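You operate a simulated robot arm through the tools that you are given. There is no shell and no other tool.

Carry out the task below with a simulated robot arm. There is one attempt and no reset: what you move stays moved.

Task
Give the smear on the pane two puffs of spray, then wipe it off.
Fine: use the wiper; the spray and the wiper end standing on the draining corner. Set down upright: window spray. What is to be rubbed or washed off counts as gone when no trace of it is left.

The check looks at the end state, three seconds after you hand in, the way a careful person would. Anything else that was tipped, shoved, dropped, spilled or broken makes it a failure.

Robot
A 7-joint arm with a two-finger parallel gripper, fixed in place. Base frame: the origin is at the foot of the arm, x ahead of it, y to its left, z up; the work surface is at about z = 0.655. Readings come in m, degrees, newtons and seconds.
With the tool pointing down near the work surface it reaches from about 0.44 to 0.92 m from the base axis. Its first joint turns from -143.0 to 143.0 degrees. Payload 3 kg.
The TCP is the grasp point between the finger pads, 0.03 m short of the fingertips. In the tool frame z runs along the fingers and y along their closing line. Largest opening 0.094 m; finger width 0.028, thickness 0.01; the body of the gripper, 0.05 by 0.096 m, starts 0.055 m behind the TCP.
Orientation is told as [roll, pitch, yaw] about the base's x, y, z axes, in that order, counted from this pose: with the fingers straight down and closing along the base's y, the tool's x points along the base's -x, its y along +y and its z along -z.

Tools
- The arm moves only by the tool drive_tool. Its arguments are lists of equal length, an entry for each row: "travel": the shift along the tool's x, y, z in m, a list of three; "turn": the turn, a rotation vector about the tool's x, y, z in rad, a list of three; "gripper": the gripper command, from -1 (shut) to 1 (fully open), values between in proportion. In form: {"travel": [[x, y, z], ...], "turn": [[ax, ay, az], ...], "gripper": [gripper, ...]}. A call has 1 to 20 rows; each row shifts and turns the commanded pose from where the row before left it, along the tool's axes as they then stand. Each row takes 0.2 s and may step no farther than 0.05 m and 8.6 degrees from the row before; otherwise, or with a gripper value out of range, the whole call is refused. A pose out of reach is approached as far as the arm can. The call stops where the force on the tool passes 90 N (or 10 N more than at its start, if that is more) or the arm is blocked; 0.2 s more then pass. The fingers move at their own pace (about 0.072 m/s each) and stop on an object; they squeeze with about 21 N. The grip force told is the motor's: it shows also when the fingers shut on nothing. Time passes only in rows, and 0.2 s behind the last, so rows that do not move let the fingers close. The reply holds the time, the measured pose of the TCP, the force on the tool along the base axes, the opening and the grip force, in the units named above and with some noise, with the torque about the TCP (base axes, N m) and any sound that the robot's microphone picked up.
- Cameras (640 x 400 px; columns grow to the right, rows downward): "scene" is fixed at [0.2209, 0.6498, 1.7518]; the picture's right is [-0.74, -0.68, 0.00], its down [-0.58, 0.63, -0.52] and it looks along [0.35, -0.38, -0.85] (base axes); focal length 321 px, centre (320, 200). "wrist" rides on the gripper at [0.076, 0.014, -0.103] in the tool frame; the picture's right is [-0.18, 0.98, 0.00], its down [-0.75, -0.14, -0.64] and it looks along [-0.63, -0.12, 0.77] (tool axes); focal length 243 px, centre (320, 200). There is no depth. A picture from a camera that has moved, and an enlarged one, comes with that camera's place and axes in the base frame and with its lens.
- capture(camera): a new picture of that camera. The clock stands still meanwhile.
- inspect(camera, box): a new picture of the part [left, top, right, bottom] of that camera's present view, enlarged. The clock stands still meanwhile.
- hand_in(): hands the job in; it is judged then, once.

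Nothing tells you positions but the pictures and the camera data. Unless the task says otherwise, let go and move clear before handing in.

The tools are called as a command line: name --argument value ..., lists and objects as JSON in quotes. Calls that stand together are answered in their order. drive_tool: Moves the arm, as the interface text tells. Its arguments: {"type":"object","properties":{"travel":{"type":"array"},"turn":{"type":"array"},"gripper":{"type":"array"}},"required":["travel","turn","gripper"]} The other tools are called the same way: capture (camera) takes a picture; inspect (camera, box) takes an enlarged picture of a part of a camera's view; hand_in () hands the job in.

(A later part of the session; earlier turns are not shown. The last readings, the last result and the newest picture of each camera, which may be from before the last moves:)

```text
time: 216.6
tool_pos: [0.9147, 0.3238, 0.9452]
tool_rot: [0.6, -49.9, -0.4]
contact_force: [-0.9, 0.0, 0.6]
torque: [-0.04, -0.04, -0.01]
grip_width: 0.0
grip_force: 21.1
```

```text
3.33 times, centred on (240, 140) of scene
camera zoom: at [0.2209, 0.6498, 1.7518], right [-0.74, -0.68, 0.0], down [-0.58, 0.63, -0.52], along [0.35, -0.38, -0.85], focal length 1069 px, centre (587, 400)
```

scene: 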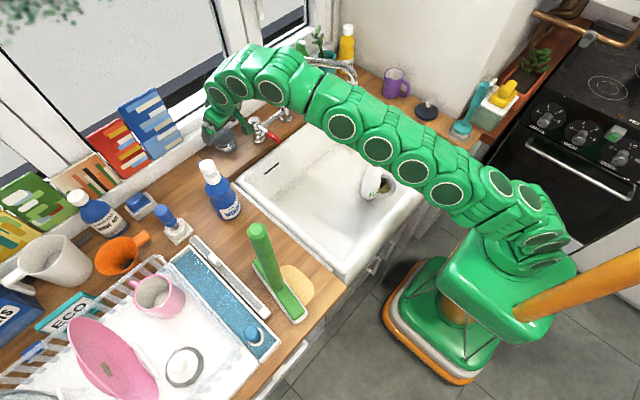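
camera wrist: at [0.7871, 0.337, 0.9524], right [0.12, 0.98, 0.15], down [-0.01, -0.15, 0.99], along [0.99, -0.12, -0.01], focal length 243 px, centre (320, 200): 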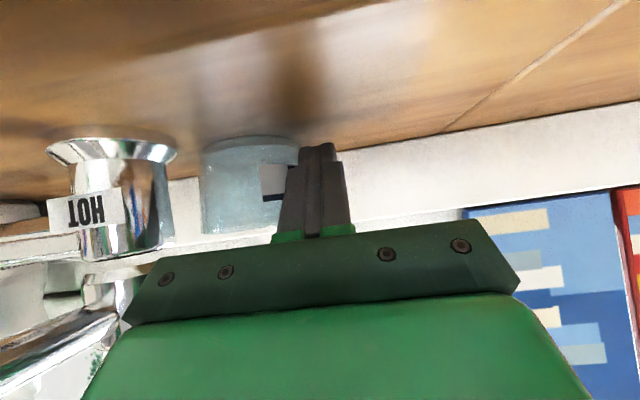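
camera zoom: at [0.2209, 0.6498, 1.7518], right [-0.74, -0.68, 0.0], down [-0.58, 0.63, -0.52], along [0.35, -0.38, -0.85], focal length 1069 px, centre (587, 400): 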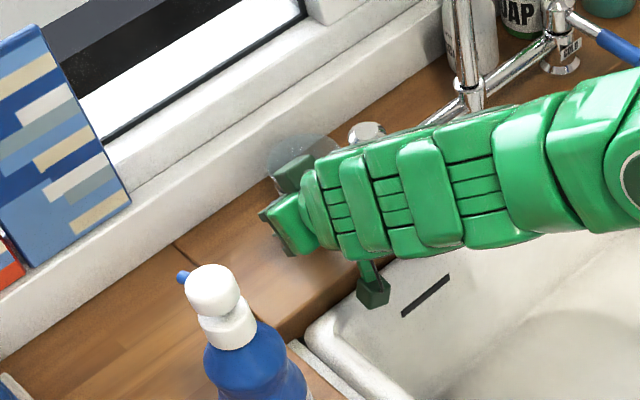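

It works: the jar slid to about (0.968, 0.262). Now I'll yaw the tool to -30° about the fingertip and keep pushing.

drive_tool --travel '[[0, 0.006, 0], [0, 0.006, 0], [0, 0.006, 0], [0, 0.006, 0], [0, 0, 0]]' --turn '[[0.1003, 0, 0.0842], [0.1003, 0, 0.0842], [0.1003, 0, 0.0842], [0.1003, 0, 0.0842], [0, 0, 0]]' --gripper '[-1, -1, -1, -1, -1]'

capture --camera "wrist"

inspect --camera "scene" --box '[150, 80, 330, 200]'

```text
time: 217.8
tool_pos: [0.919, 0.3476, 0.9458]
tool_rot: [0.4, -49.7, -30.3]
contact_force: [0.0, 0.3, -0.7]
torque: [0.02, -0.02, 0.02]
grip_width: 0.0001
grip_force: 20.9
```

```text
taken
camera wrist: at [0.8164, 0.4221, 0.9535], right [0.59, 0.79, 0.15], down [-0.08, -0.13, 0.99], along [0.8, -0.6, -0.01], focal length 243 px, centre (320, 200)
```

wrist: 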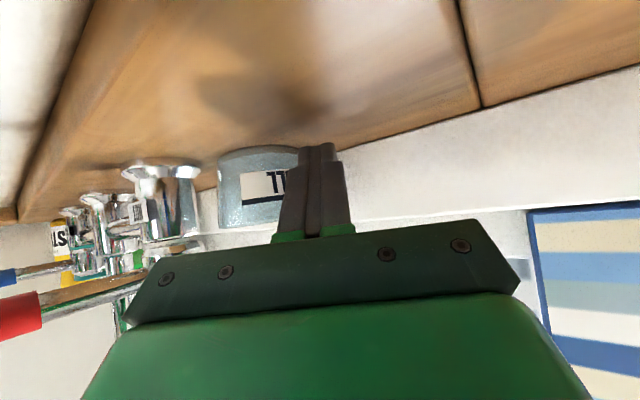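

```text
3.33 times, centred on (240, 140) of scene
camera zoom: at [0.2209, 0.6498, 1.7518], right [-0.74, -0.68, 0.0], down [-0.58, 0.63, -0.52], along [0.35, -0.38, -0.85], focal length 1069 px, centre (587, 400)
```

zoom: 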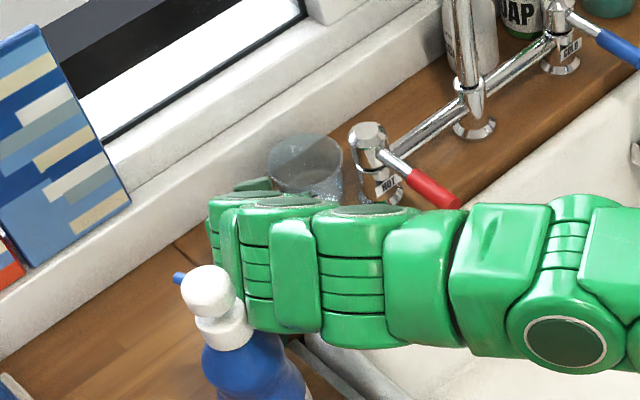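

drive_tool --travel '[[-0.0048, -0.0081, 0.0057], [-0.0048, -0.0081, 0.0057], [-0.0048, -0.0081, 0.0057], [0, 0, 0]]' --turn '[[0, 0, 0], [0, 0, 0], [0, 0, 0], [0, 0, 0]]' --gripper '[-1, -1, -1, -1]'

capture --camera "wrist"

inspect --camera "scene" --box '[150, 80, 330, 200]'

```text
time: 218.8
tool_pos: [0.9276, 0.3156, 0.9448]
tool_rot: [0.5, -49.8, -30.2]
contact_force: [0.0, -0.5, 1.1]
torque: [-0.02, -0.02, 0.02]
grip_width: 0.0
grip_force: 20.5
```

```text
taken
camera wrist: at [0.8233, 0.3902, 0.9536], right [0.59, 0.79, 0.14], down [-0.08, -0.12, 0.99], along [0.8, -0.6, -0.01], focal length 243 px, centre (320, 200)
```

wrist: 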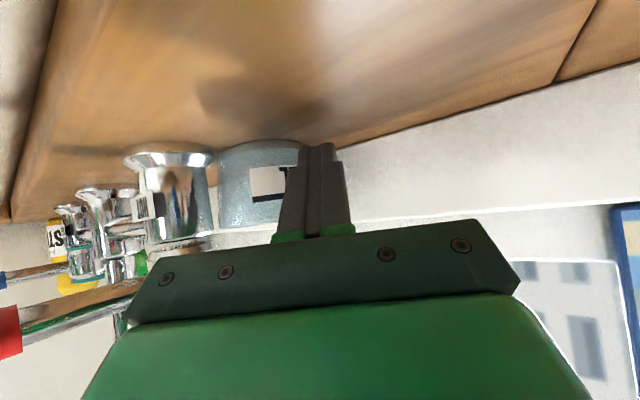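

```text
3.33 times, centred on (240, 140) of scene
camera zoom: at [0.2209, 0.6498, 1.7518], right [-0.74, -0.68, 0.0], down [-0.58, 0.63, -0.52], along [0.35, -0.38, -0.85], focal length 1069 px, centre (587, 400)
```

zoom: 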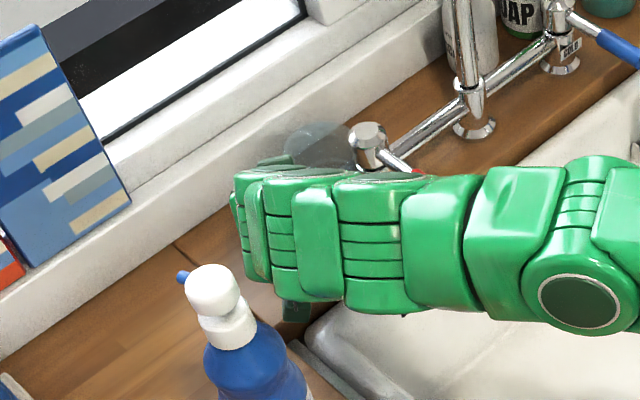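

drive_tool --travel '[[-0.004, -0.0088, 0.0047], [-0.004, -0.0088, 0.0047], [-0.004, -0.0088, 0.0047], [0, 0, 0]]' --turn '[[0, 0, 0], [0, 0, 0], [0, 0, 0], [0, 0, 0]]' --gripper '[-1, -1, -1, -1]'

capture --camera "wrist"

inspect --camera "scene" --box '[150, 80, 330, 200]'

```text
time: 219.8
tool_pos: [0.9293, 0.2831, 0.946]
tool_rot: [0.3, -49.8, -30.2]
contact_force: [0.3, -0.4, 0.9]
torque: [-0.03, 0.02, 0.01]
grip_width: 0.0001
grip_force: 20.6
```

```text
taken
camera wrist: at [0.8257, 0.3582, 0.9539], right [0.59, 0.79, 0.15], down [-0.08, -0.12, 0.99], along [0.8, -0.6, -0.01], focal length 243 px, centre (320, 200)
```

wrist: 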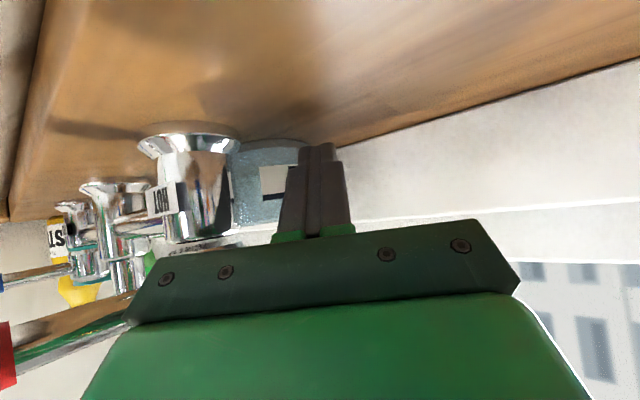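

```text
3.33 times, centred on (240, 140) of scene
camera zoom: at [0.2209, 0.6498, 1.7518], right [-0.74, -0.68, 0.0], down [-0.58, 0.63, -0.52], along [0.35, -0.38, -0.85], focal length 1069 px, centre (587, 400)
```

zoom: 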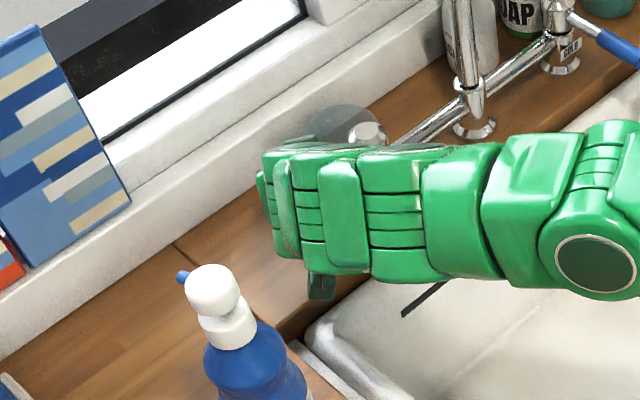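

Nearly there: about 3.7 cm left to go. I'll rotate to -45° about the tip and continue.

drive_tool --travel '[[0, 0.003, 0], [0, 0.003, 0], [0, 0, 0]]' --turn '[[0.1003, 0, 0.0842], [0.1003, 0, 0.0842], [0, 0, 0]]' --gripper '[-1, -1, -1]'

capture --camera "wrist"

inspect --camera "scene" --box '[150, 80, 330, 200]'

```text
time: 220.6
tool_pos: [0.9321, 0.2877, 0.9437]
tool_rot: [0.3, -49.7, -45.2]
contact_force: [-0.6, 0.3, -1.0]
torque: [-0.02, 0.01, 0.04]
grip_width: 0.0
grip_force: 20.7
```

```text
taken
camera wrist: at [0.8523, 0.3875, 0.9528], right [0.78, 0.61, 0.14], down [-0.1, -0.1, 0.99], along [0.62, -0.79, -0.02], focal length 243 px, centre (320, 200)
```

wrist: 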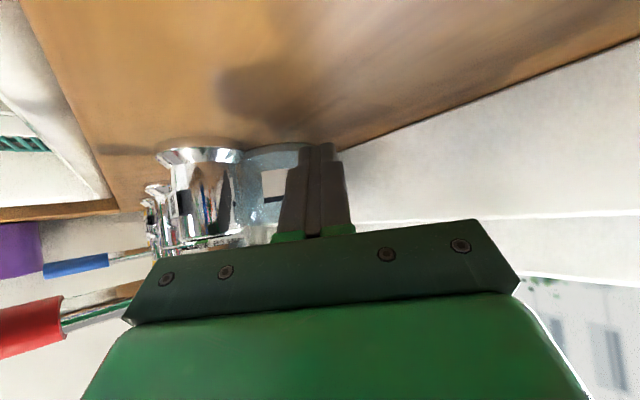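

```text
3.33 times, centred on (240, 140) of scene
camera zoom: at [0.2209, 0.6498, 1.7518], right [-0.74, -0.68, 0.0], down [-0.58, 0.63, -0.52], along [0.35, -0.38, -0.85], focal length 1069 px, centre (587, 400)
```

zoom: 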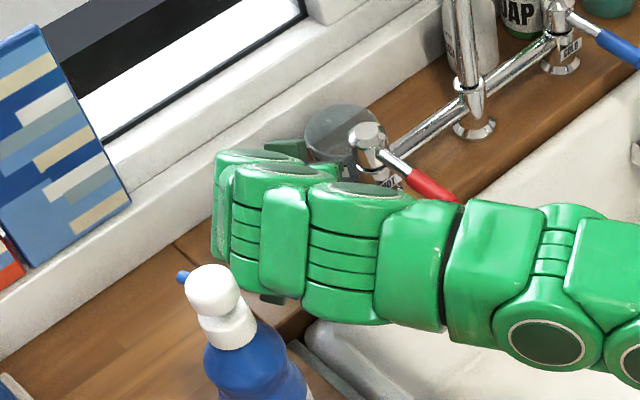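

drive_tool --travel '[[-0.0046, -0.0057, 0.0054], [-0.0046, -0.0057, 0.0054], [-0.0046, -0.0057, 0.0054], [0, 0, 0]]' --turn '[[0, 0, 0], [0, 0, 0], [0, 0, 0], [0, 0, 0]]' --gripper '[-1, -1, -1, -1]'

capture --camera "wrist"

inspect --camera "scene" --box '[150, 80, 330, 200]'

```text
time: 221.6
tool_pos: [0.9358, 0.261, 0.9458]
tool_rot: [0.3, -49.6, -45.2]
contact_force: [-1.3, 0.0, 1.6]
torque: [-0.01, 0.01, -0.08]
grip_width: 0.0
grip_force: 21.3
```

```text
taken
camera wrist: at [0.8562, 0.3604, 0.9542], right [0.78, 0.61, 0.14], down [-0.1, -0.1, 0.99], along [0.62, -0.78, -0.01], focal length 243 px, centre (320, 200)
```

wrist: 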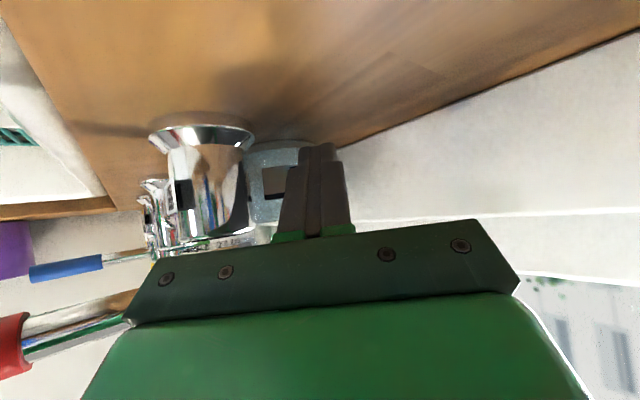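

```text
3.33 times, centred on (240, 140) of scene
camera zoom: at [0.2209, 0.6498, 1.7518], right [-0.74, -0.68, 0.0], down [-0.58, 0.63, -0.52], along [0.35, -0.38, -0.85], focal length 1069 px, centre (587, 400)
```

zoom: 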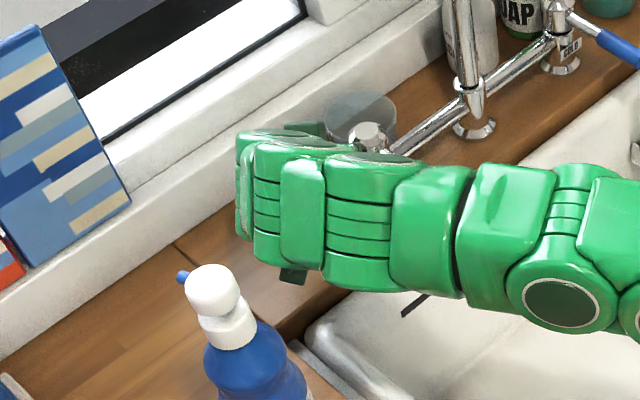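

drive_tool --travel '[[-0.0035, -0.0035, 0.0042], [-0.0028, -0.0028, 0.0033], [0, 0, 0]]' --turn '[[0, 0, 0], [0, 0, 0], [0, 0, 0]]' --gripper '[-1, -1, -1]'

inspect --camera "scene" --box '[150, 80, 330, 200]'

capture --camera "wrist"

```text
time: 222.4
tool_pos: [0.9374, 0.2592, 0.9463]
tool_rot: [0.8, -49.8, -44.7]
contact_force: [-26.2, 81.0, 25.9]
torque: [-4.35, 0.15, -4.82]
grip_width: 0.0
grip_force: 20.7
```

```text
3.33 times, centred on (240, 140) of scene
camera zoom: at [0.2209, 0.6498, 1.7518], right [-0.74, -0.68, 0.0], down [-0.58, 0.63, -0.52], along [0.35, -0.38, -0.85], focal length 1069 px, centre (587, 400)
```

zoom: 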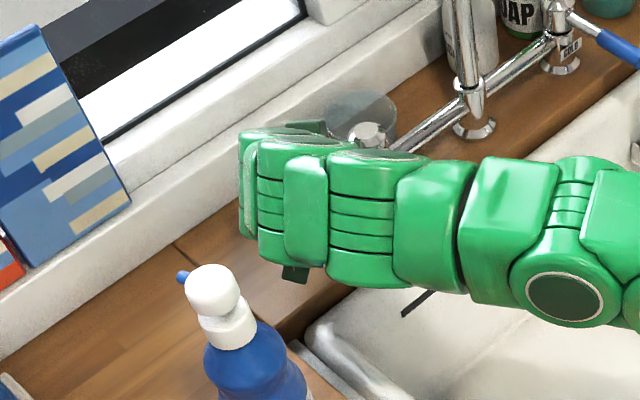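

```text
taken
camera wrist: at [0.8553, 0.3584, 0.9553], right [0.77, 0.62, 0.15], down [-0.11, -0.1, 0.99], along [0.63, -0.78, -0.01], focal length 243 px, centre (320, 200)
```

wrist: 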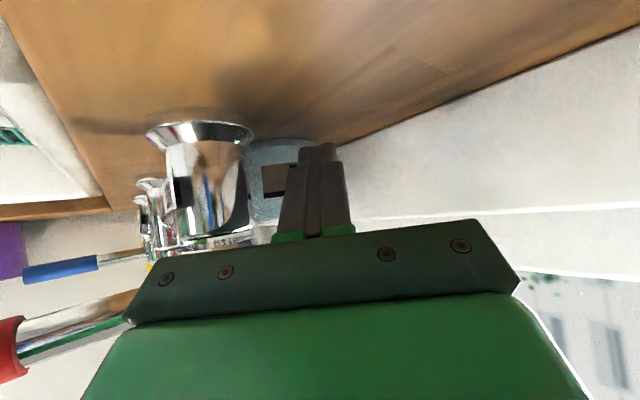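

I'm touching the tap head, so this is as far as I can push; the jar is within about 2 cm of its original spot. Backing off and lifting straight up.

drive_tool --travel '[[0.0046, 0.0057, -0.0054], [0.0046, 0.0057, -0.0054], [0.0046, 0.0057, -0.0054], [-0.023, 0, -0.0193], [-0.023, 0, -0.0193], [-0.023, 0, -0.0193], [0, 0, 0]]' --turn '[[0, 0, 0], [0, 0, 0], [0, 0, 0], [0, 0, 0], [0, 0, 0], [0, 0, 0], [0, 0, 0]]' --gripper '[-1, -1, -1, -1, -1, -1, -1]'

capture --camera "scene"

inspect --camera "scene" --box '[150, 80, 330, 200]'

```text
time: 224.0
tool_pos: [0.9354, 0.2742, 1.0329]
tool_rot: [0.3, -49.7, -45.1]
contact_force: [-0.3, -0.2, 0.3]
torque: [-0.01, -0.01, 0.0]
grip_width: 0.0
grip_force: 21.0
```

```text
taken
```

scene: 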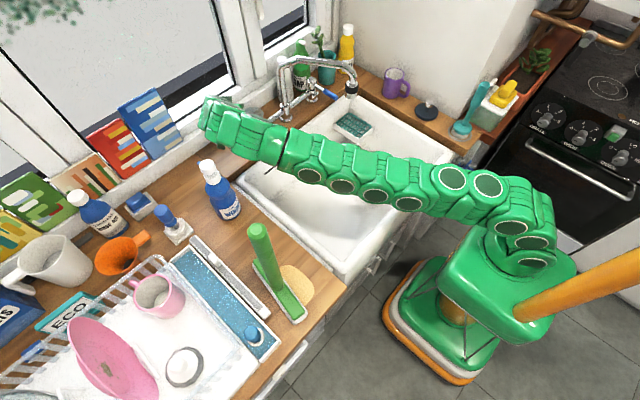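

```text
3.33 times, centred on (240, 140) of scene
camera zoom: at [0.2209, 0.6498, 1.7518], right [-0.74, -0.68, 0.0], down [-0.58, 0.63, -0.52], along [0.35, -0.38, -0.85], focal length 1069 px, centre (587, 400)
```

zoom: 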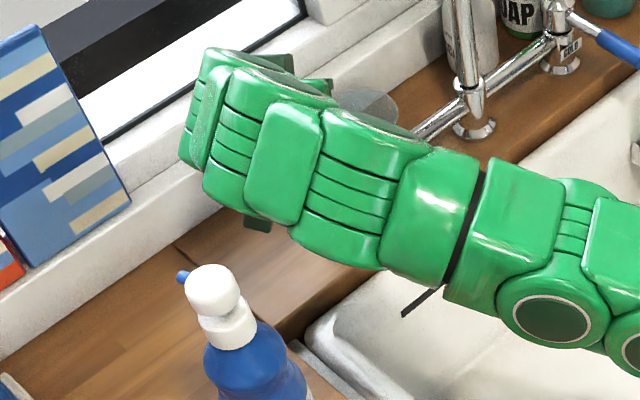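

drive_tool --travel '[[-0.0306, 0, -0.0257], [-0.0306, 0, -0.0257], [0.0075, -0.0265, -0.0284], [0.0075, -0.0265, -0.0284], [0.0075, -0.0265, -0.0284], [0.0075, -0.0265, -0.0284], [0, 0, 0], [0, 0, 0], [0, 0, 0], [0, 0, 0], [0, 0, 0], [0, 0, 0], [0, 0, 0]]' --turn '[[0, 0, 0], [0, 0, 0], [0, 0, 0], [0, 0, 0], [0, 0, 0], [0, 0, 0], [-0.1003, 0, -0.0842], [-0.1003, 0, -0.0842], [-0.1003, 0, -0.0842], [-0.1003, 0, -0.0842], [-0.1003, 0, -0.0842], [-0.1003, 0, -0.0842], [0, 0, 0]]' --gripper '[-1, -1, -1, -1, -1, -1, -1, -1, -1, -1, -1, -1, -1]'

capture --camera "scene"

inspect --camera "scene" --box '[200, 60, 360, 180]'

```text
time: 226.8
tool_pos: [0.7706, 0.2654, 1.1559]
tool_rot: [0.6, -49.8, -0.3]
contact_force: [-0.3, -0.4, -0.4]
torque: [0.01, -0.02, 0.05]
grip_width: 0.0002
grip_force: 20.9
out of reach, approached as far as the arm can: row 1, 2
```

```text
taken
```

scene: 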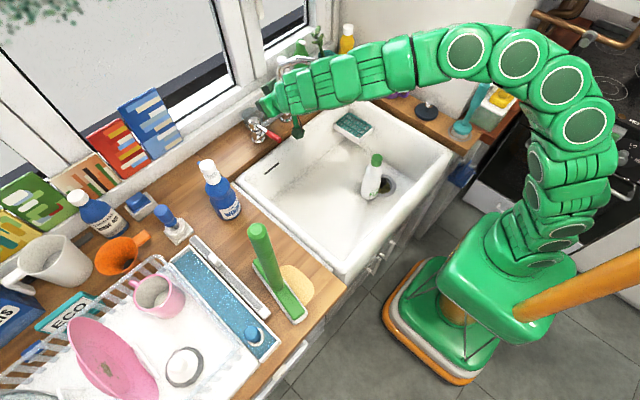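

```text
3.33 times, centred on (280, 120) of scene
camera zoom: at [0.2209, 0.6498, 1.7518], right [-0.74, -0.68, 0.0], down [-0.58, 0.63, -0.52], along [0.35, -0.38, -0.85], focal length 1069 px, centre (453, 467)
```

zoom: 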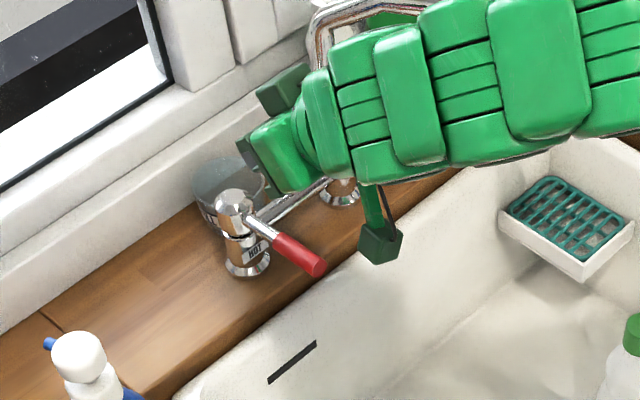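

The jar is back behind the tap. Now the spout: I'll go around to its far side.

drive_tool --travel '[[-0.008, 0, -0.0372], [-0.008, 0, -0.0372], [-0.008, 0, -0.0372], [0, 0, 0], [0, 0, 0], [0, 0, 0], [0, 0, 0], [0, -0.042, 0], [0, -0.042, 0], [0, -0.042, 0], [0, -0.042, 0], [0, -0.042, 0], [0, -0.042, 0], [0, -0.042, 0], [0, -0.042, 0], [0, -0.042, 0], [0, 0, 0]]' --turn '[[0, 0, 0], [0, 0, 0], [0, 0, 0], [0, 0.131, 0], [0, 0.131, 0], [0, 0.131, 0], [0, 0.131, 0], [0, 0, 0], [0, 0, 0], [0, 0, 0], [0, 0, 0], [0, 0, 0], [0, 0, 0], [0, 0, 0], [0, 0, 0], [0, 0, 0], [0, 0, 0]]' --gripper '[-1, -1, -1, -1, -1, -1, -1, -1, -1, -1, -1, -1, -1, -1, -1, -1, -1]'

capture --camera "wrist"

inspect --camera "scene" --box '[200, 10, 400, 150]'

```text
time: 230.4
tool_pos: [0.7025, -0.1142, 1.2446]
tool_rot: [0.5, -19.9, 0.0]
contact_force: [-0.8, 1.0, -0.6]
torque: [-0.01, 0.02, -0.02]
grip_width: 0.0
grip_force: 20.8
```

```text
taken
camera wrist: at [0.5952, -0.1013, 1.3152], right [0.17, 0.98, 0.07], down [0.49, -0.15, 0.86], along [0.85, -0.11, -0.51], focal length 243 px, centre (320, 200)
```

wrist: 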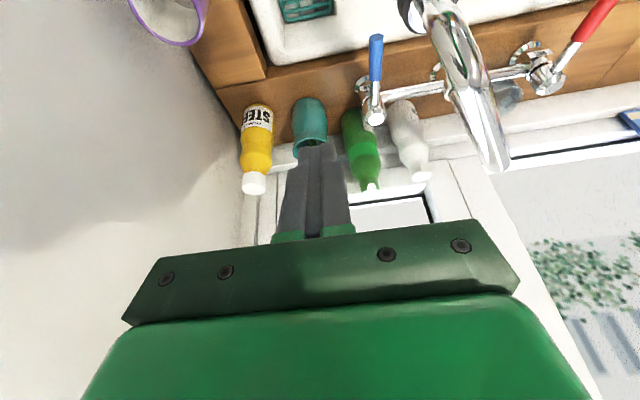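

```text
2.86 times, centred on (300, 80) of scene
camera zoom: at [0.2209, 0.6498, 1.7518], right [-0.74, -0.68, 0.0], down [-0.58, 0.63, -0.52], along [0.35, -0.38, -0.85], focal length 916 px, centre (377, 543)
```

zoom: 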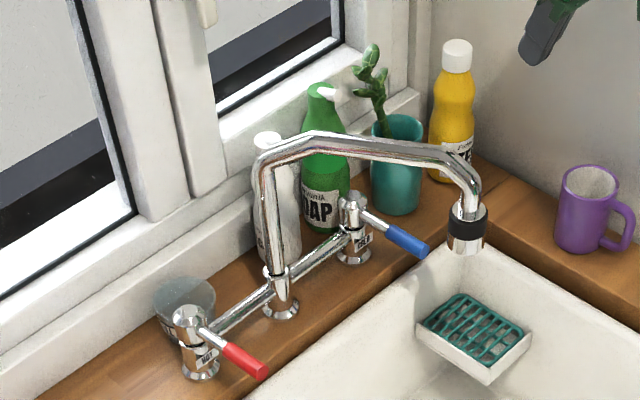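

drive_tool --travel '[[-0.0055, 0.006, 0.0378], [-0.0055, 0.006, 0.0378], [-0.0055, 0.006, 0.0378], [-0.0055, 0.006, 0.0378], [0, 0, 0]]' --turn '[[0, 0, 0], [0, 0, 0], [0, 0, 0], [0, 0, 0], [0, 0, 0]]' --gripper '[-1, -1, -1, -1, -1]'

capture --camera "wrist"

inspect --camera "scene" --box '[250, 20, 400, 130]'

```text
time: 231.6
tool_pos: [0.7776, -0.0878, 1.1398]
tool_rot: [0.3, -19.8, -0.1]
contact_force: [-0.6, 0.2, 0.4]
torque: [0.01, -0.01, 0.02]
grip_width: 0.0
grip_force: 20.9
out of reach, approached as far as the arm can: row 2, 3
```

```text
taken
camera wrist: at [0.6709, -0.075, 1.2107], right [0.17, 0.98, 0.07], down [0.49, -0.15, 0.86], along [0.85, -0.11, -0.51], focal length 243 px, centre (320, 200)
```

wrist: 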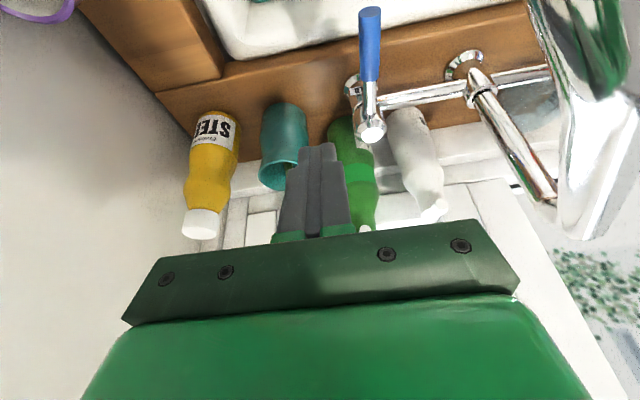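

```text
3.64 times, centred on (325, 75) of scene
camera zoom: at [0.2209, 0.6498, 1.7518], right [-0.74, -0.68, 0.0], down [-0.58, 0.63, -0.52], along [0.35, -0.38, -0.85], focal length 1166 px, centre (302, 654)
```

zoom: 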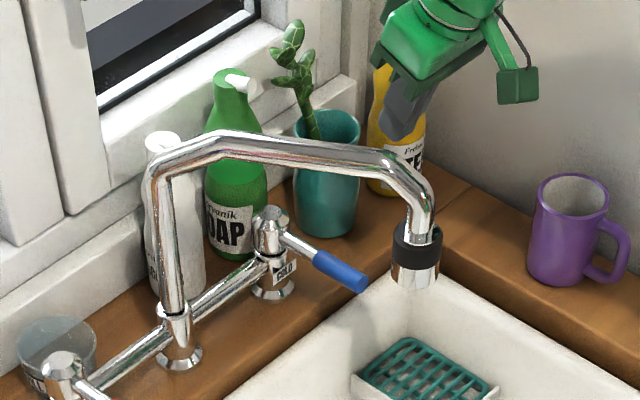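

drive_tool --travel '[[0.006, 0, 0.0165], [0.006, 0, 0.0165], [0, 0, 0]]' --turn '[[0, 0, 0], [0, 0, 0], [0, 0, 0]]' --gripper '[-1, -1, -1]'

inspect --camera "scene" --box '[250, 20, 400, 130]'

```text
time: 232.4
tool_pos: [0.7889, -0.0906, 1.1201]
tool_rot: [0.4, -19.9, 0.0]
contact_force: [0.2, 0.3, -0.6]
torque: [-0.01, 0.01, 0.01]
grip_width: 0.0001
grip_force: 21.1
out of reach, approached as far as the arm can: row 1, 2
```

```text
3.64 times, centred on (325, 75) of scene
camera zoom: at [0.2209, 0.6498, 1.7518], right [-0.74, -0.68, 0.0], down [-0.58, 0.63, -0.52], along [0.35, -0.38, -0.85], focal length 1166 px, centre (302, 654)
```

zoom: 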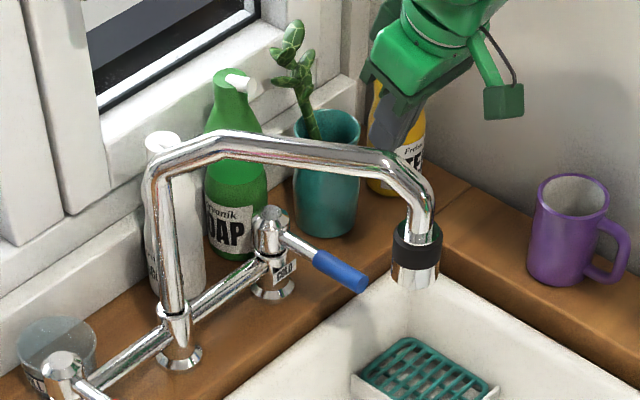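

drive_tool --travel '[[0.0068, 0.01, -0.0025], [0.0068, 0.01, -0.0025], [0.0068, 0.01, -0.0025], [0.0068, 0.01, -0.0025], [0, 0, 0]]' --turn '[[0, 0, 0], [0, 0, 0], [0, 0, 0], [0, 0, 0], [0, 0, 0]]' --gripper '[-1, -1, -1, -1, -1]'

inspect --camera "scene" --box '[250, 20, 400, 130]'

capture --camera "wrist"

```text
time: 233.6
tool_pos: [0.7853, -0.0662, 1.1341]
tool_rot: [0.4, -19.9, -0.1]
contact_force: [0.2, 0.1, -0.7]
torque: [-0.02, -0.04, 0.01]
grip_width: 0.0
grip_force: 21.0
out of reach, approached as far as the arm can: row 1, 2, 3, 4
```

```text
3.64 times, centred on (325, 75) of scene
camera zoom: at [0.2209, 0.6498, 1.7518], right [-0.74, -0.68, 0.0], down [-0.58, 0.63, -0.52], along [0.35, -0.38, -0.85], focal length 1166 px, centre (302, 654)
```

zoom: 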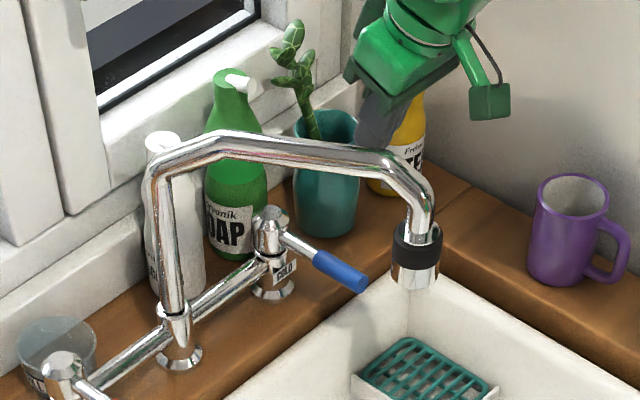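

```text
taken
camera wrist: at [0.6789, -0.052, 1.2049], right [0.17, 0.98, 0.07], down [0.49, -0.15, 0.86], along [0.85, -0.11, -0.51], focal length 243 px, centre (320, 200)
```

wrist: 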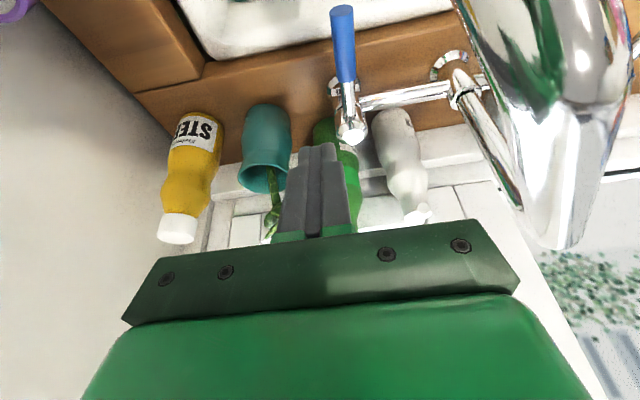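

drive_tool --travel '[[0, -0.005, 0], [0, -0.005, 0], [0, 0, 0], [0, 0, 0]]' --turn '[[0, -0.14, 0], [0, -0.14, 0], [0, -0.14, 0], [0, 0, 0]]' --gripper '[-1, -1, -1, -1]'

capture --camera "wrist"

inspect --camera "scene" --box '[250, 20, 400, 130]'

```text
time: 234.6
tool_pos: [0.781, -0.0776, 1.2187]
tool_rot: [0.2, -29.7, -0.4]
contact_force: [0.6, 0.2, -0.6]
torque: [0.02, 0.03, 0.0]
grip_width: 0.0003
grip_force: 20.9
out of reach, approached as far as the arm can: row 1, 2, 3
```

```text
taken
camera wrist: at [0.6646, -0.0649, 1.2687], right [0.17, 0.98, 0.09], down [0.34, -0.15, 0.93], along [0.93, -0.12, -0.35], focal length 243 px, centre (320, 200)
```

wrist: 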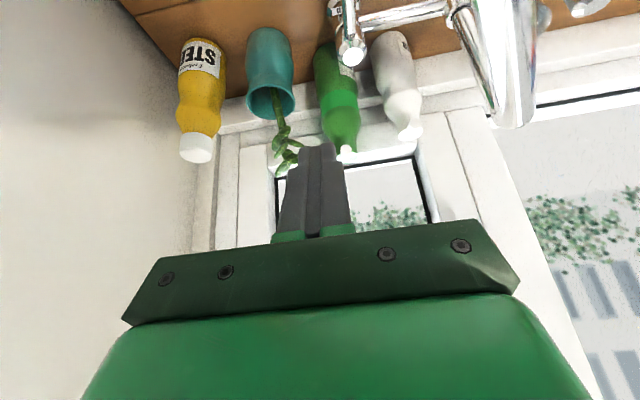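

```text
3.64 times, centred on (325, 75) of scene
camera zoom: at [0.2209, 0.6498, 1.7518], right [-0.74, -0.68, 0.0], down [-0.58, 0.63, -0.52], along [0.35, -0.38, -0.85], focal length 1166 px, centre (302, 654)
```

zoom: 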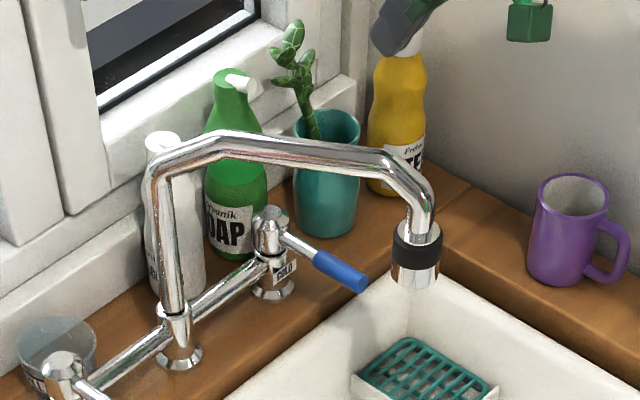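

capture --camera "scene"

```text
taken
```

scene: 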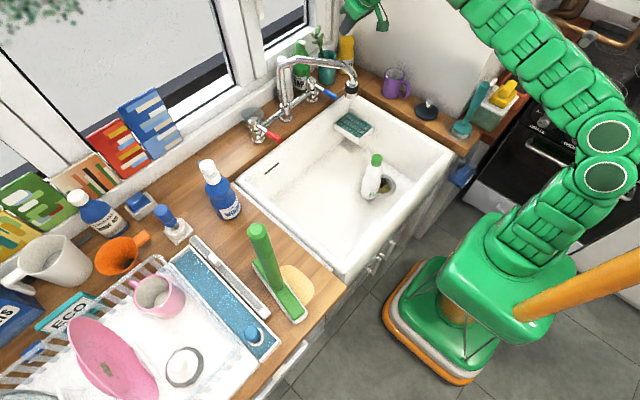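

drive_tool --travel '[[0.0287, -0.0135, -0.0164], [0.0287, -0.0135, -0.0164], [0.0137, 0, 0.0376], [0.0137, 0, 0.0376], [0.0103, 0, 0.0282], [0, 0, 0]]' --turn '[[0, 0.085, 0], [0, 0.085, 0], [0, 0, 0], [0, 0, 0], [0, 0, 0], [0, 0, 0]]' --gripper '[-1, -1, -1, -1, -1, -1]'

inspect --camera "scene" --box '[250, 20, 400, 130]'

capture --camera "wrist"

```text
time: 236.0
tool_pos: [0.7851, -0.0491, 1.1536]
tool_rot: [0.9, -22.7, -0.7]
contact_force: [0.0, 0.6, -0.4]
torque: [0.01, 0.0, 0.01]
grip_width: 0.0
grip_force: 21.0
out of reach, approached as far as the arm can: row 1, 2, 3, 4, 5
```

```text
3.64 times, centred on (325, 75) of scene
camera zoom: at [0.2209, 0.6498, 1.7518], right [-0.74, -0.68, 0.0], down [-0.58, 0.63, -0.52], along [0.35, -0.38, -0.85], focal length 1166 px, centre (302, 654)
```

zoom: 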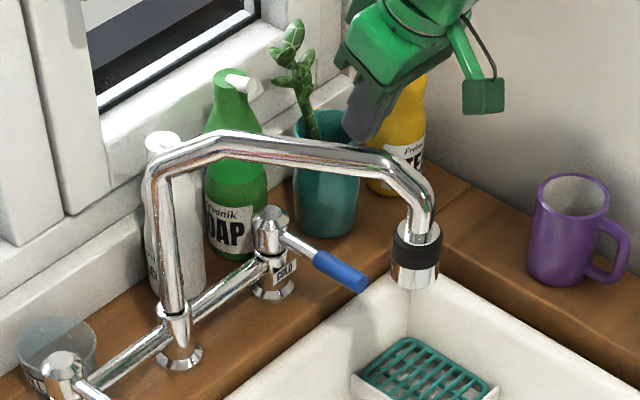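

```text
taken
camera wrist: at [0.6753, -0.036, 1.2196], right [0.18, 0.98, 0.09], down [0.45, -0.16, 0.88], along [0.88, -0.12, -0.47], focal length 243 px, centre (320, 200)
```

wrist: 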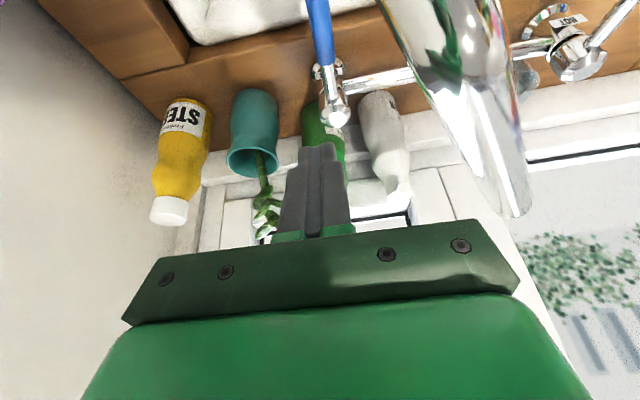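

The arm is in an awkward posture here. I'll raise it and go back toward the start pose to reset the elbow, then come again.

drive_tool --travel '[[-0.0154, 0, -0.0369], [-0.0154, 0, -0.0369], [-0.0154, 0, -0.0369], [0.0328, 0.025, -0.0137], [0.0328, 0.025, -0.0137], [0.0328, 0.025, -0.0137], [0.0328, 0.025, -0.0137], [0.0328, 0.025, -0.0137], [0.0328, 0.025, -0.0137], [0.0328, 0.025, -0.0137], [0.0328, 0.025, -0.0137], [0, 0, 0]]' --turn '[[0, 0, 0], [0, 0, 0], [0, 0, 0], [0, 0, 0], [0, 0.05, 0], [0, 0.05, 0], [0, 0.05, 0], [0, 0.05, 0], [0, 0.05, 0], [0, 0.05, 0], [0, 0.05, 0], [0, 0, 0]]' --gripper '[-1, -1, -1, -1, -1, -1, -1, -1, -1, -1, -1, -1]'

capture --camera "scene"

```text
time: 238.6
tool_pos: [0.5048, 0.1515, 1.3136]
tool_rot: [0.8, -2.6, -0.3]
contact_force: [0.7, -0.3, -0.3]
torque: [-0.02, 0.02, 0.03]
grip_width: 0.0
grip_force: 21.1
```

```text
taken
```

scene: 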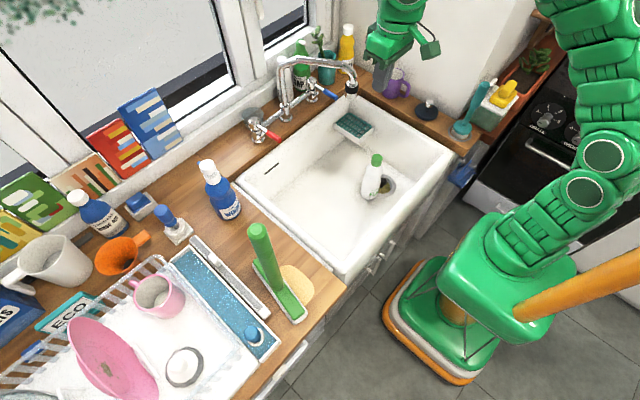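

drive_tool --travel '[[-0.028, -0.0374, 0.003], [-0.028, -0.0374, 0.003], [-0.028, -0.0374, 0.003], [-0.028, -0.0374, 0.003], [-0.028, -0.0374, 0.003], [-0.028, -0.0374, 0.003], [-0.028, -0.0374, 0.003], [0, 0, 0.03], [0, 0, 0.03], [0, 0, 0]]' --turn '[[0, -0.02, 0], [0, -0.02, 0], [0, -0.02, 0], [0, -0.02, 0], [0, -0.02, 0], [0, -0.02, 0], [0, -0.02, 0], [0, 0, 0], [0, 0, 0], [0, 0, 0]]' --gripper '[-1, -1, -1, -1, -1, -1, -1, -1, -1, -1]'

capture --camera "wrist"

inspect --camera "scene" --box '[250, 20, 450, 140]'

```text
time: 240.8
tool_pos: [0.697, -0.0969, 1.2175]
tool_rot: [0.9, -10.6, -0.4]
contact_force: [0.1, -0.4, -0.2]
torque: [-0.02, 0.03, -0.03]
grip_width: 0.0
grip_force: 21.0
out of reach, approached as far as the arm can: row 5, 6, 7
```

```text
taken
camera wrist: at [0.6036, -0.0843, 1.3051], right [0.19, 0.98, 0.05], down [0.62, -0.16, 0.77], along [0.76, -0.11, -0.64], focal length 243 px, centre (320, 200)
```

wrist: 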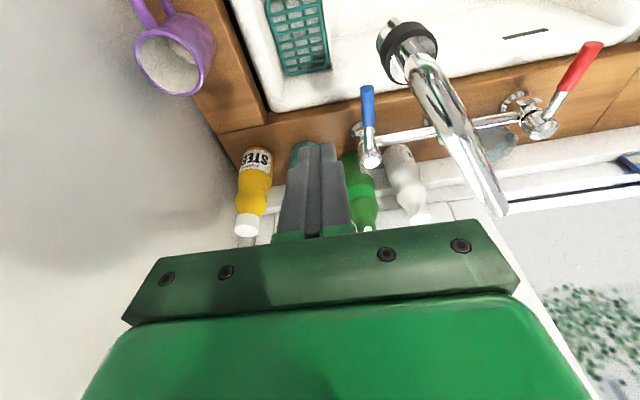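

```text
3.20 times, centred on (350, 80) of scene
camera zoom: at [0.2209, 0.6498, 1.7518], right [-0.74, -0.68, 0.0], down [-0.58, 0.63, -0.52], along [0.35, -0.38, -0.85], focal length 1026 px, centre (224, 584)
```

zoom: 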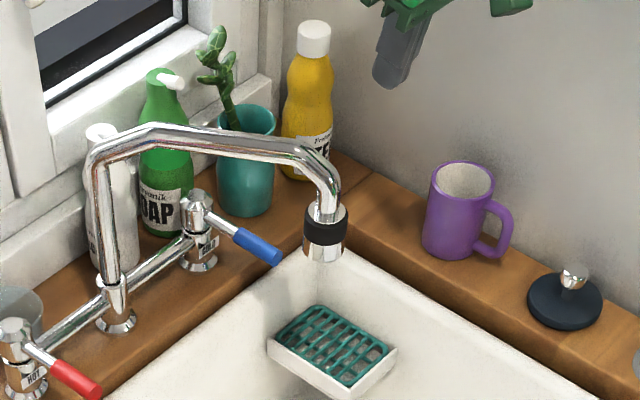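

drive_tool --travel '[[0.0062, 0, 0.033], [0.0062, 0, 0.033], [0.0062, 0, 0.033], [0.0055, 0, 0.0295], [0, 0, 0]]' --turn '[[0, 0, 0], [0, 0, 0], [0, 0, 0], [0, 0, 0], [0, 0, 0]]' --gripper '[-1, -1, -1, -1, -1]'

inspect --camera "scene" --box '[250, 20, 450, 140]'

capture --camera "wrist"

```text
time: 242.0
tool_pos: [0.7187, -0.0978, 1.1469]
tool_rot: [0.9, -10.8, -0.4]
contact_force: [-0.3, 0.2, -0.6]
torque: [0.02, -0.01, 0.02]
grip_width: 0.0
grip_force: 21.8
out of reach, approached as far as the arm can: row 2, 3, 4
```

```text
3.20 times, centred on (350, 80) of scene
camera zoom: at [0.2209, 0.6498, 1.7518], right [-0.74, -0.68, 0.0], down [-0.58, 0.63, -0.52], along [0.35, -0.38, -0.85], focal length 1026 px, centre (224, 584)
```

zoom: 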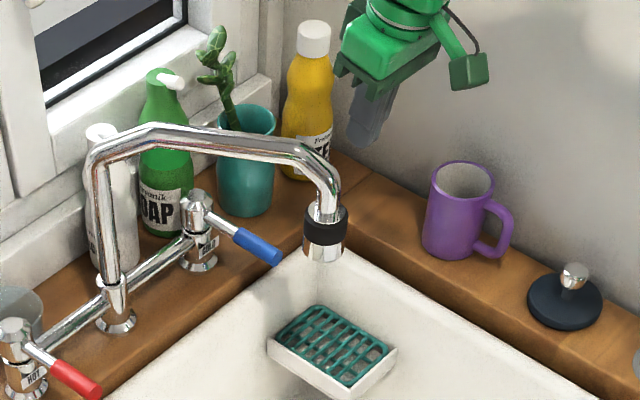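

```text
taken
camera wrist: at [0.6251, -0.0848, 1.2339], right [0.19, 0.98, 0.05], down [0.62, -0.15, 0.77], along [0.76, -0.11, -0.64], focal length 243 px, centre (320, 200)
```

wrist: 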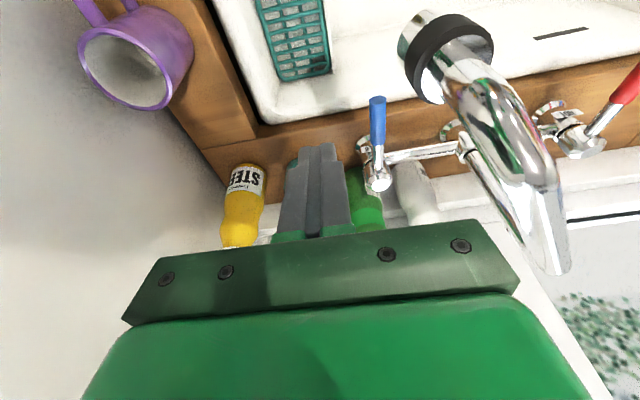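

I'll straddle the spout pipe with open fingers from above instead, grip it, and swing it back.

drive_tool --travel '[[-0.008, 0, -0.0393], [-0.008, 0, -0.0393], [-0.006, 0, -0.0295], [-0.005, 0.034, 0.001], [-0.005, 0.034, 0.001], [-0.005, 0.034, 0.001], [0, 0, 0]]' --turn '[[0, 0, 0], [0, 0, 0], [0, 0, 0], [0, 0, 0], [0, 0, 0], [0, 0, 0], [0, 0, 0]]' --gripper '[-1, -1, 1, 1, 1, 1, 1]'

capture --camera "wrist"

```text
time: 243.6
tool_pos: [0.7347, 0.0022, 1.26]
tool_rot: [0.8, -10.8, -0.5]
contact_force: [1.6, -0.6, 0.1]
torque: [0.04, 0.01, -0.05]
grip_width: 0.094
grip_force: 0.1
```

```text
taken
camera wrist: at [0.6412, 0.0158, 1.3462], right [0.19, 0.98, 0.05], down [0.62, -0.15, 0.77], along [0.76, -0.11, -0.64], focal length 243 px, centre (320, 200)
```

wrist: 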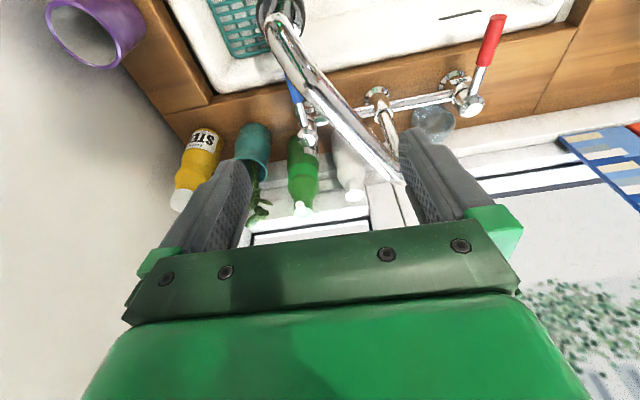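

drive_tool --travel '[[0.0075, 0, 0.0393], [0.0075, 0, 0.0393], [0.0056, 0, 0.0295], [0, 0, 0]]' --turn '[[0, 0, 0], [0, 0, 0], [0, 0, 0], [0, 0, 0]]' --gripper '[1, 1, 1, 1]'

capture --camera "wrist"

inspect --camera "scene" --box '[250, 20, 450, 140]'

```text
time: 244.6
tool_pos: [0.7369, 0.004, 1.1493]
tool_rot: [0.9, -10.7, -0.4]
contact_force: [0.1, 0.3, 0.5]
torque: [0.02, -0.01, 0.01]
grip_width: 0.0939
grip_force: 0.0
```

```text
taken
camera wrist: at [0.6429, 0.0164, 1.2366], right [0.19, 0.98, 0.05], down [0.62, -0.16, 0.77], along [0.76, -0.11, -0.64], focal length 243 px, centre (320, 200)
```

wrist: 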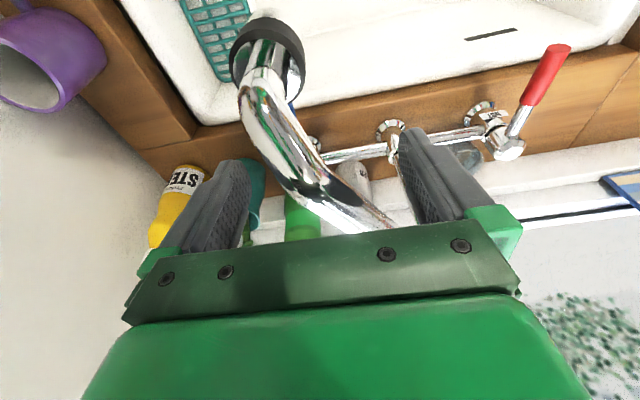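

```text
3.20 times, centred on (350, 80) of scene
camera zoom: at [0.2209, 0.6498, 1.7518], right [-0.74, -0.68, 0.0], down [-0.58, 0.63, -0.52], along [0.35, -0.38, -0.85], focal length 1026 px, centre (224, 584)
```

zoom: 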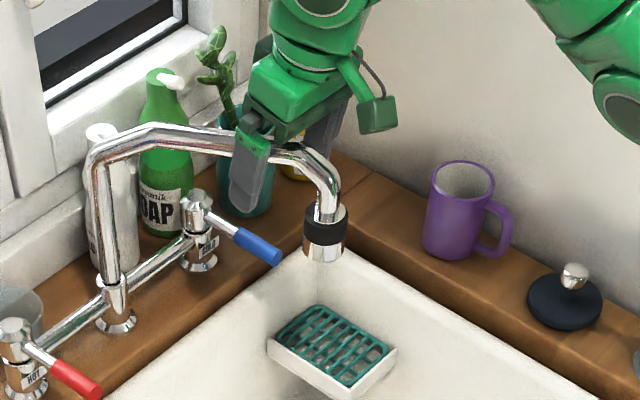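

The fingers straddle the pipe. I'll close on it and swing it gently back along its arc.

drive_tool --travel '[[0, 0, 0], [0, 0, 0], [0, 0, 0], [0.0015, 0.0158, 0], [0.0025, 0.0158, -0.0004], [0.0033, 0.0158, -0.0006], [0, 0, 0]]' --turn '[[0, 0, 0], [0, 0, 0], [0, 0, 0], [0, 0, 0], [0, 0, 0], [0, 0, 0], [0, 0, 0]]' --gripper '[-0.4, -0.4, -0.4, -0.4, -0.4, -0.4, -0.4]'

capture --camera "wrist"

inspect --camera "scene" --box '[250, 20, 450, 140]'

```text
time: 246.2
tool_pos: [0.7274, 0.0516, 1.15]
tool_rot: [0.9, -10.7, -0.2]
contact_force: [-29.5, 1.7, -5.3]
torque: [-0.14, 0.08, 1.61]
grip_width: 0.0346
grip_force: 45.5
```

```text
taken
camera wrist: at [0.6334, 0.0647, 1.2371], right [0.18, 0.98, 0.05], down [0.62, -0.15, 0.77], along [0.76, -0.11, -0.64], focal length 243 px, centre (320, 200)
```

wrist: 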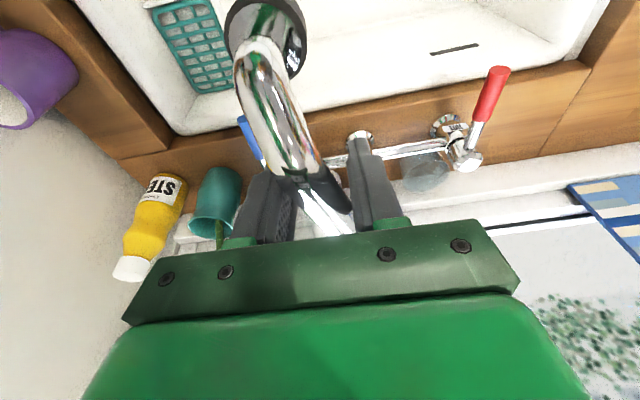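

```text
3.20 times, centred on (350, 80) of scene
camera zoom: at [0.2209, 0.6498, 1.7518], right [-0.74, -0.68, 0.0], down [-0.58, 0.63, -0.52], along [0.35, -0.38, -0.85], focal length 1026 px, centre (224, 584)
```

zoom: 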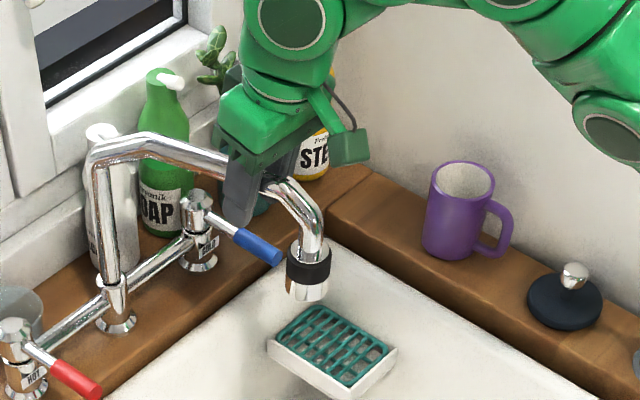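

drive_tool --travel '[[0, 0, 0], [0.001, 0.0145, 0], [0.001, 0.0145, 0], [0, 0, 0]]' --turn '[[0, 0, 0], [0, 0, 0], [0, 0, 0], [0, 0, 0]]' --gripper '[0.0, 0.0, 0.0, 0.0]'

inspect --camera "scene" --box '[250, 20, 450, 140]'

```text
time: 247.2
tool_pos: [0.726, 0.08, 1.15]
tool_rot: [0.8, -10.7, -0.4]
contact_force: [0.3, -1.6, 0.5]
torque: [-0.03, 0.02, 0.03]
grip_width: 0.0479
grip_force: 0.7
```

```text
3.20 times, centred on (350, 80) of scene
camera zoom: at [0.2209, 0.6498, 1.7518], right [-0.74, -0.68, 0.0], down [-0.58, 0.63, -0.52], along [0.35, -0.38, -0.85], focal length 1026 px, centre (224, 584)
```

zoom: 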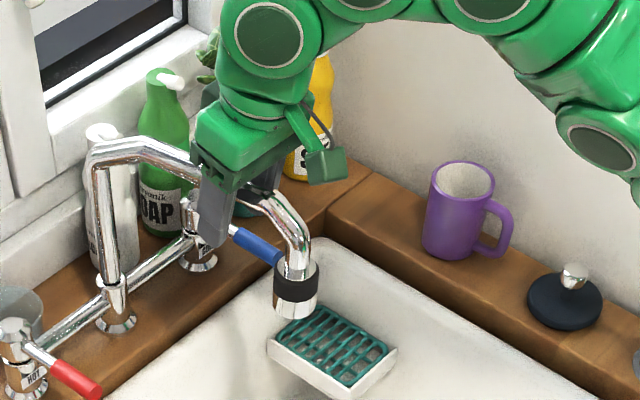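

drive_tool --travel '[[0.0005, 0.0125, 0], [0, 0, 0]]' --turn '[[0, 0, 0], [0, 0, 0]]' --gripper '[0.0, 0.0]'

inspect --camera "scene" --box '[250, 20, 450, 140]'

```text
time: 247.8
tool_pos: [0.7259, 0.092, 1.1504]
tool_rot: [0.8, -10.7, -0.4]
contact_force: [-0.2, -2.5, -1.5]
torque: [0.04, 0.0, 0.05]
grip_width: 0.0485
grip_force: 1.7
```

```text
3.20 times, centred on (350, 80) of scene
camera zoom: at [0.2209, 0.6498, 1.7518], right [-0.74, -0.68, 0.0], down [-0.58, 0.63, -0.52], along [0.35, -0.38, -0.85], focal length 1026 px, centre (224, 584)
```

zoom: 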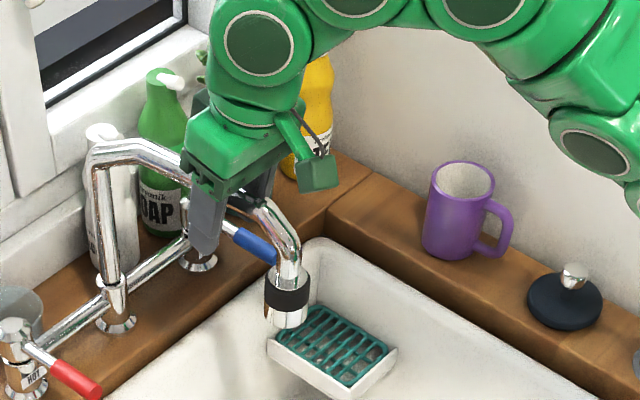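

drive_tool --travel '[[0.0, 0.008, 0], [0, 0.008, 0], [0, 0, 0]]' --turn '[[0, 0, 0], [0, 0, 0], [0, 0, 0]]' --gripper '[0.0, 0.0, 0.0]'

inspect --camera "scene" --box '[200, 10, 400, 135]'

```text
time: 248.6
tool_pos: [0.7259, 0.108, 1.1499]
tool_rot: [0.9, -10.7, -0.4]
contact_force: [-0.5, -2.8, -0.9]
torque: [0.05, -0.01, 0.01]
grip_width: 0.0484
grip_force: 0.9
```

```text
3.20 times, centred on (300, 72) of scene
camera zoom: at [0.2209, 0.6498, 1.7518], right [-0.74, -0.68, 0.0], down [-0.58, 0.63, -0.52], along [0.35, -0.38, -0.85], focal length 1026 px, centre (384, 608)
```

zoom: 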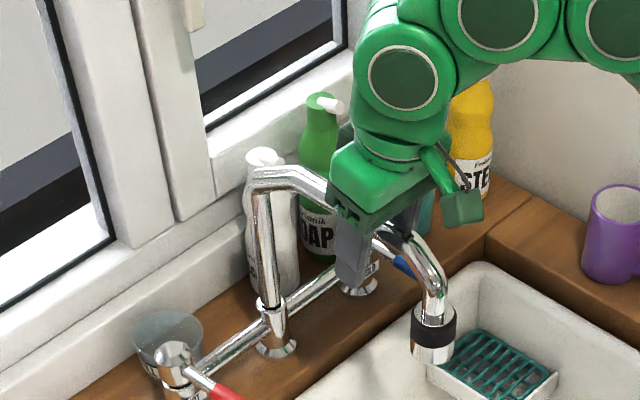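

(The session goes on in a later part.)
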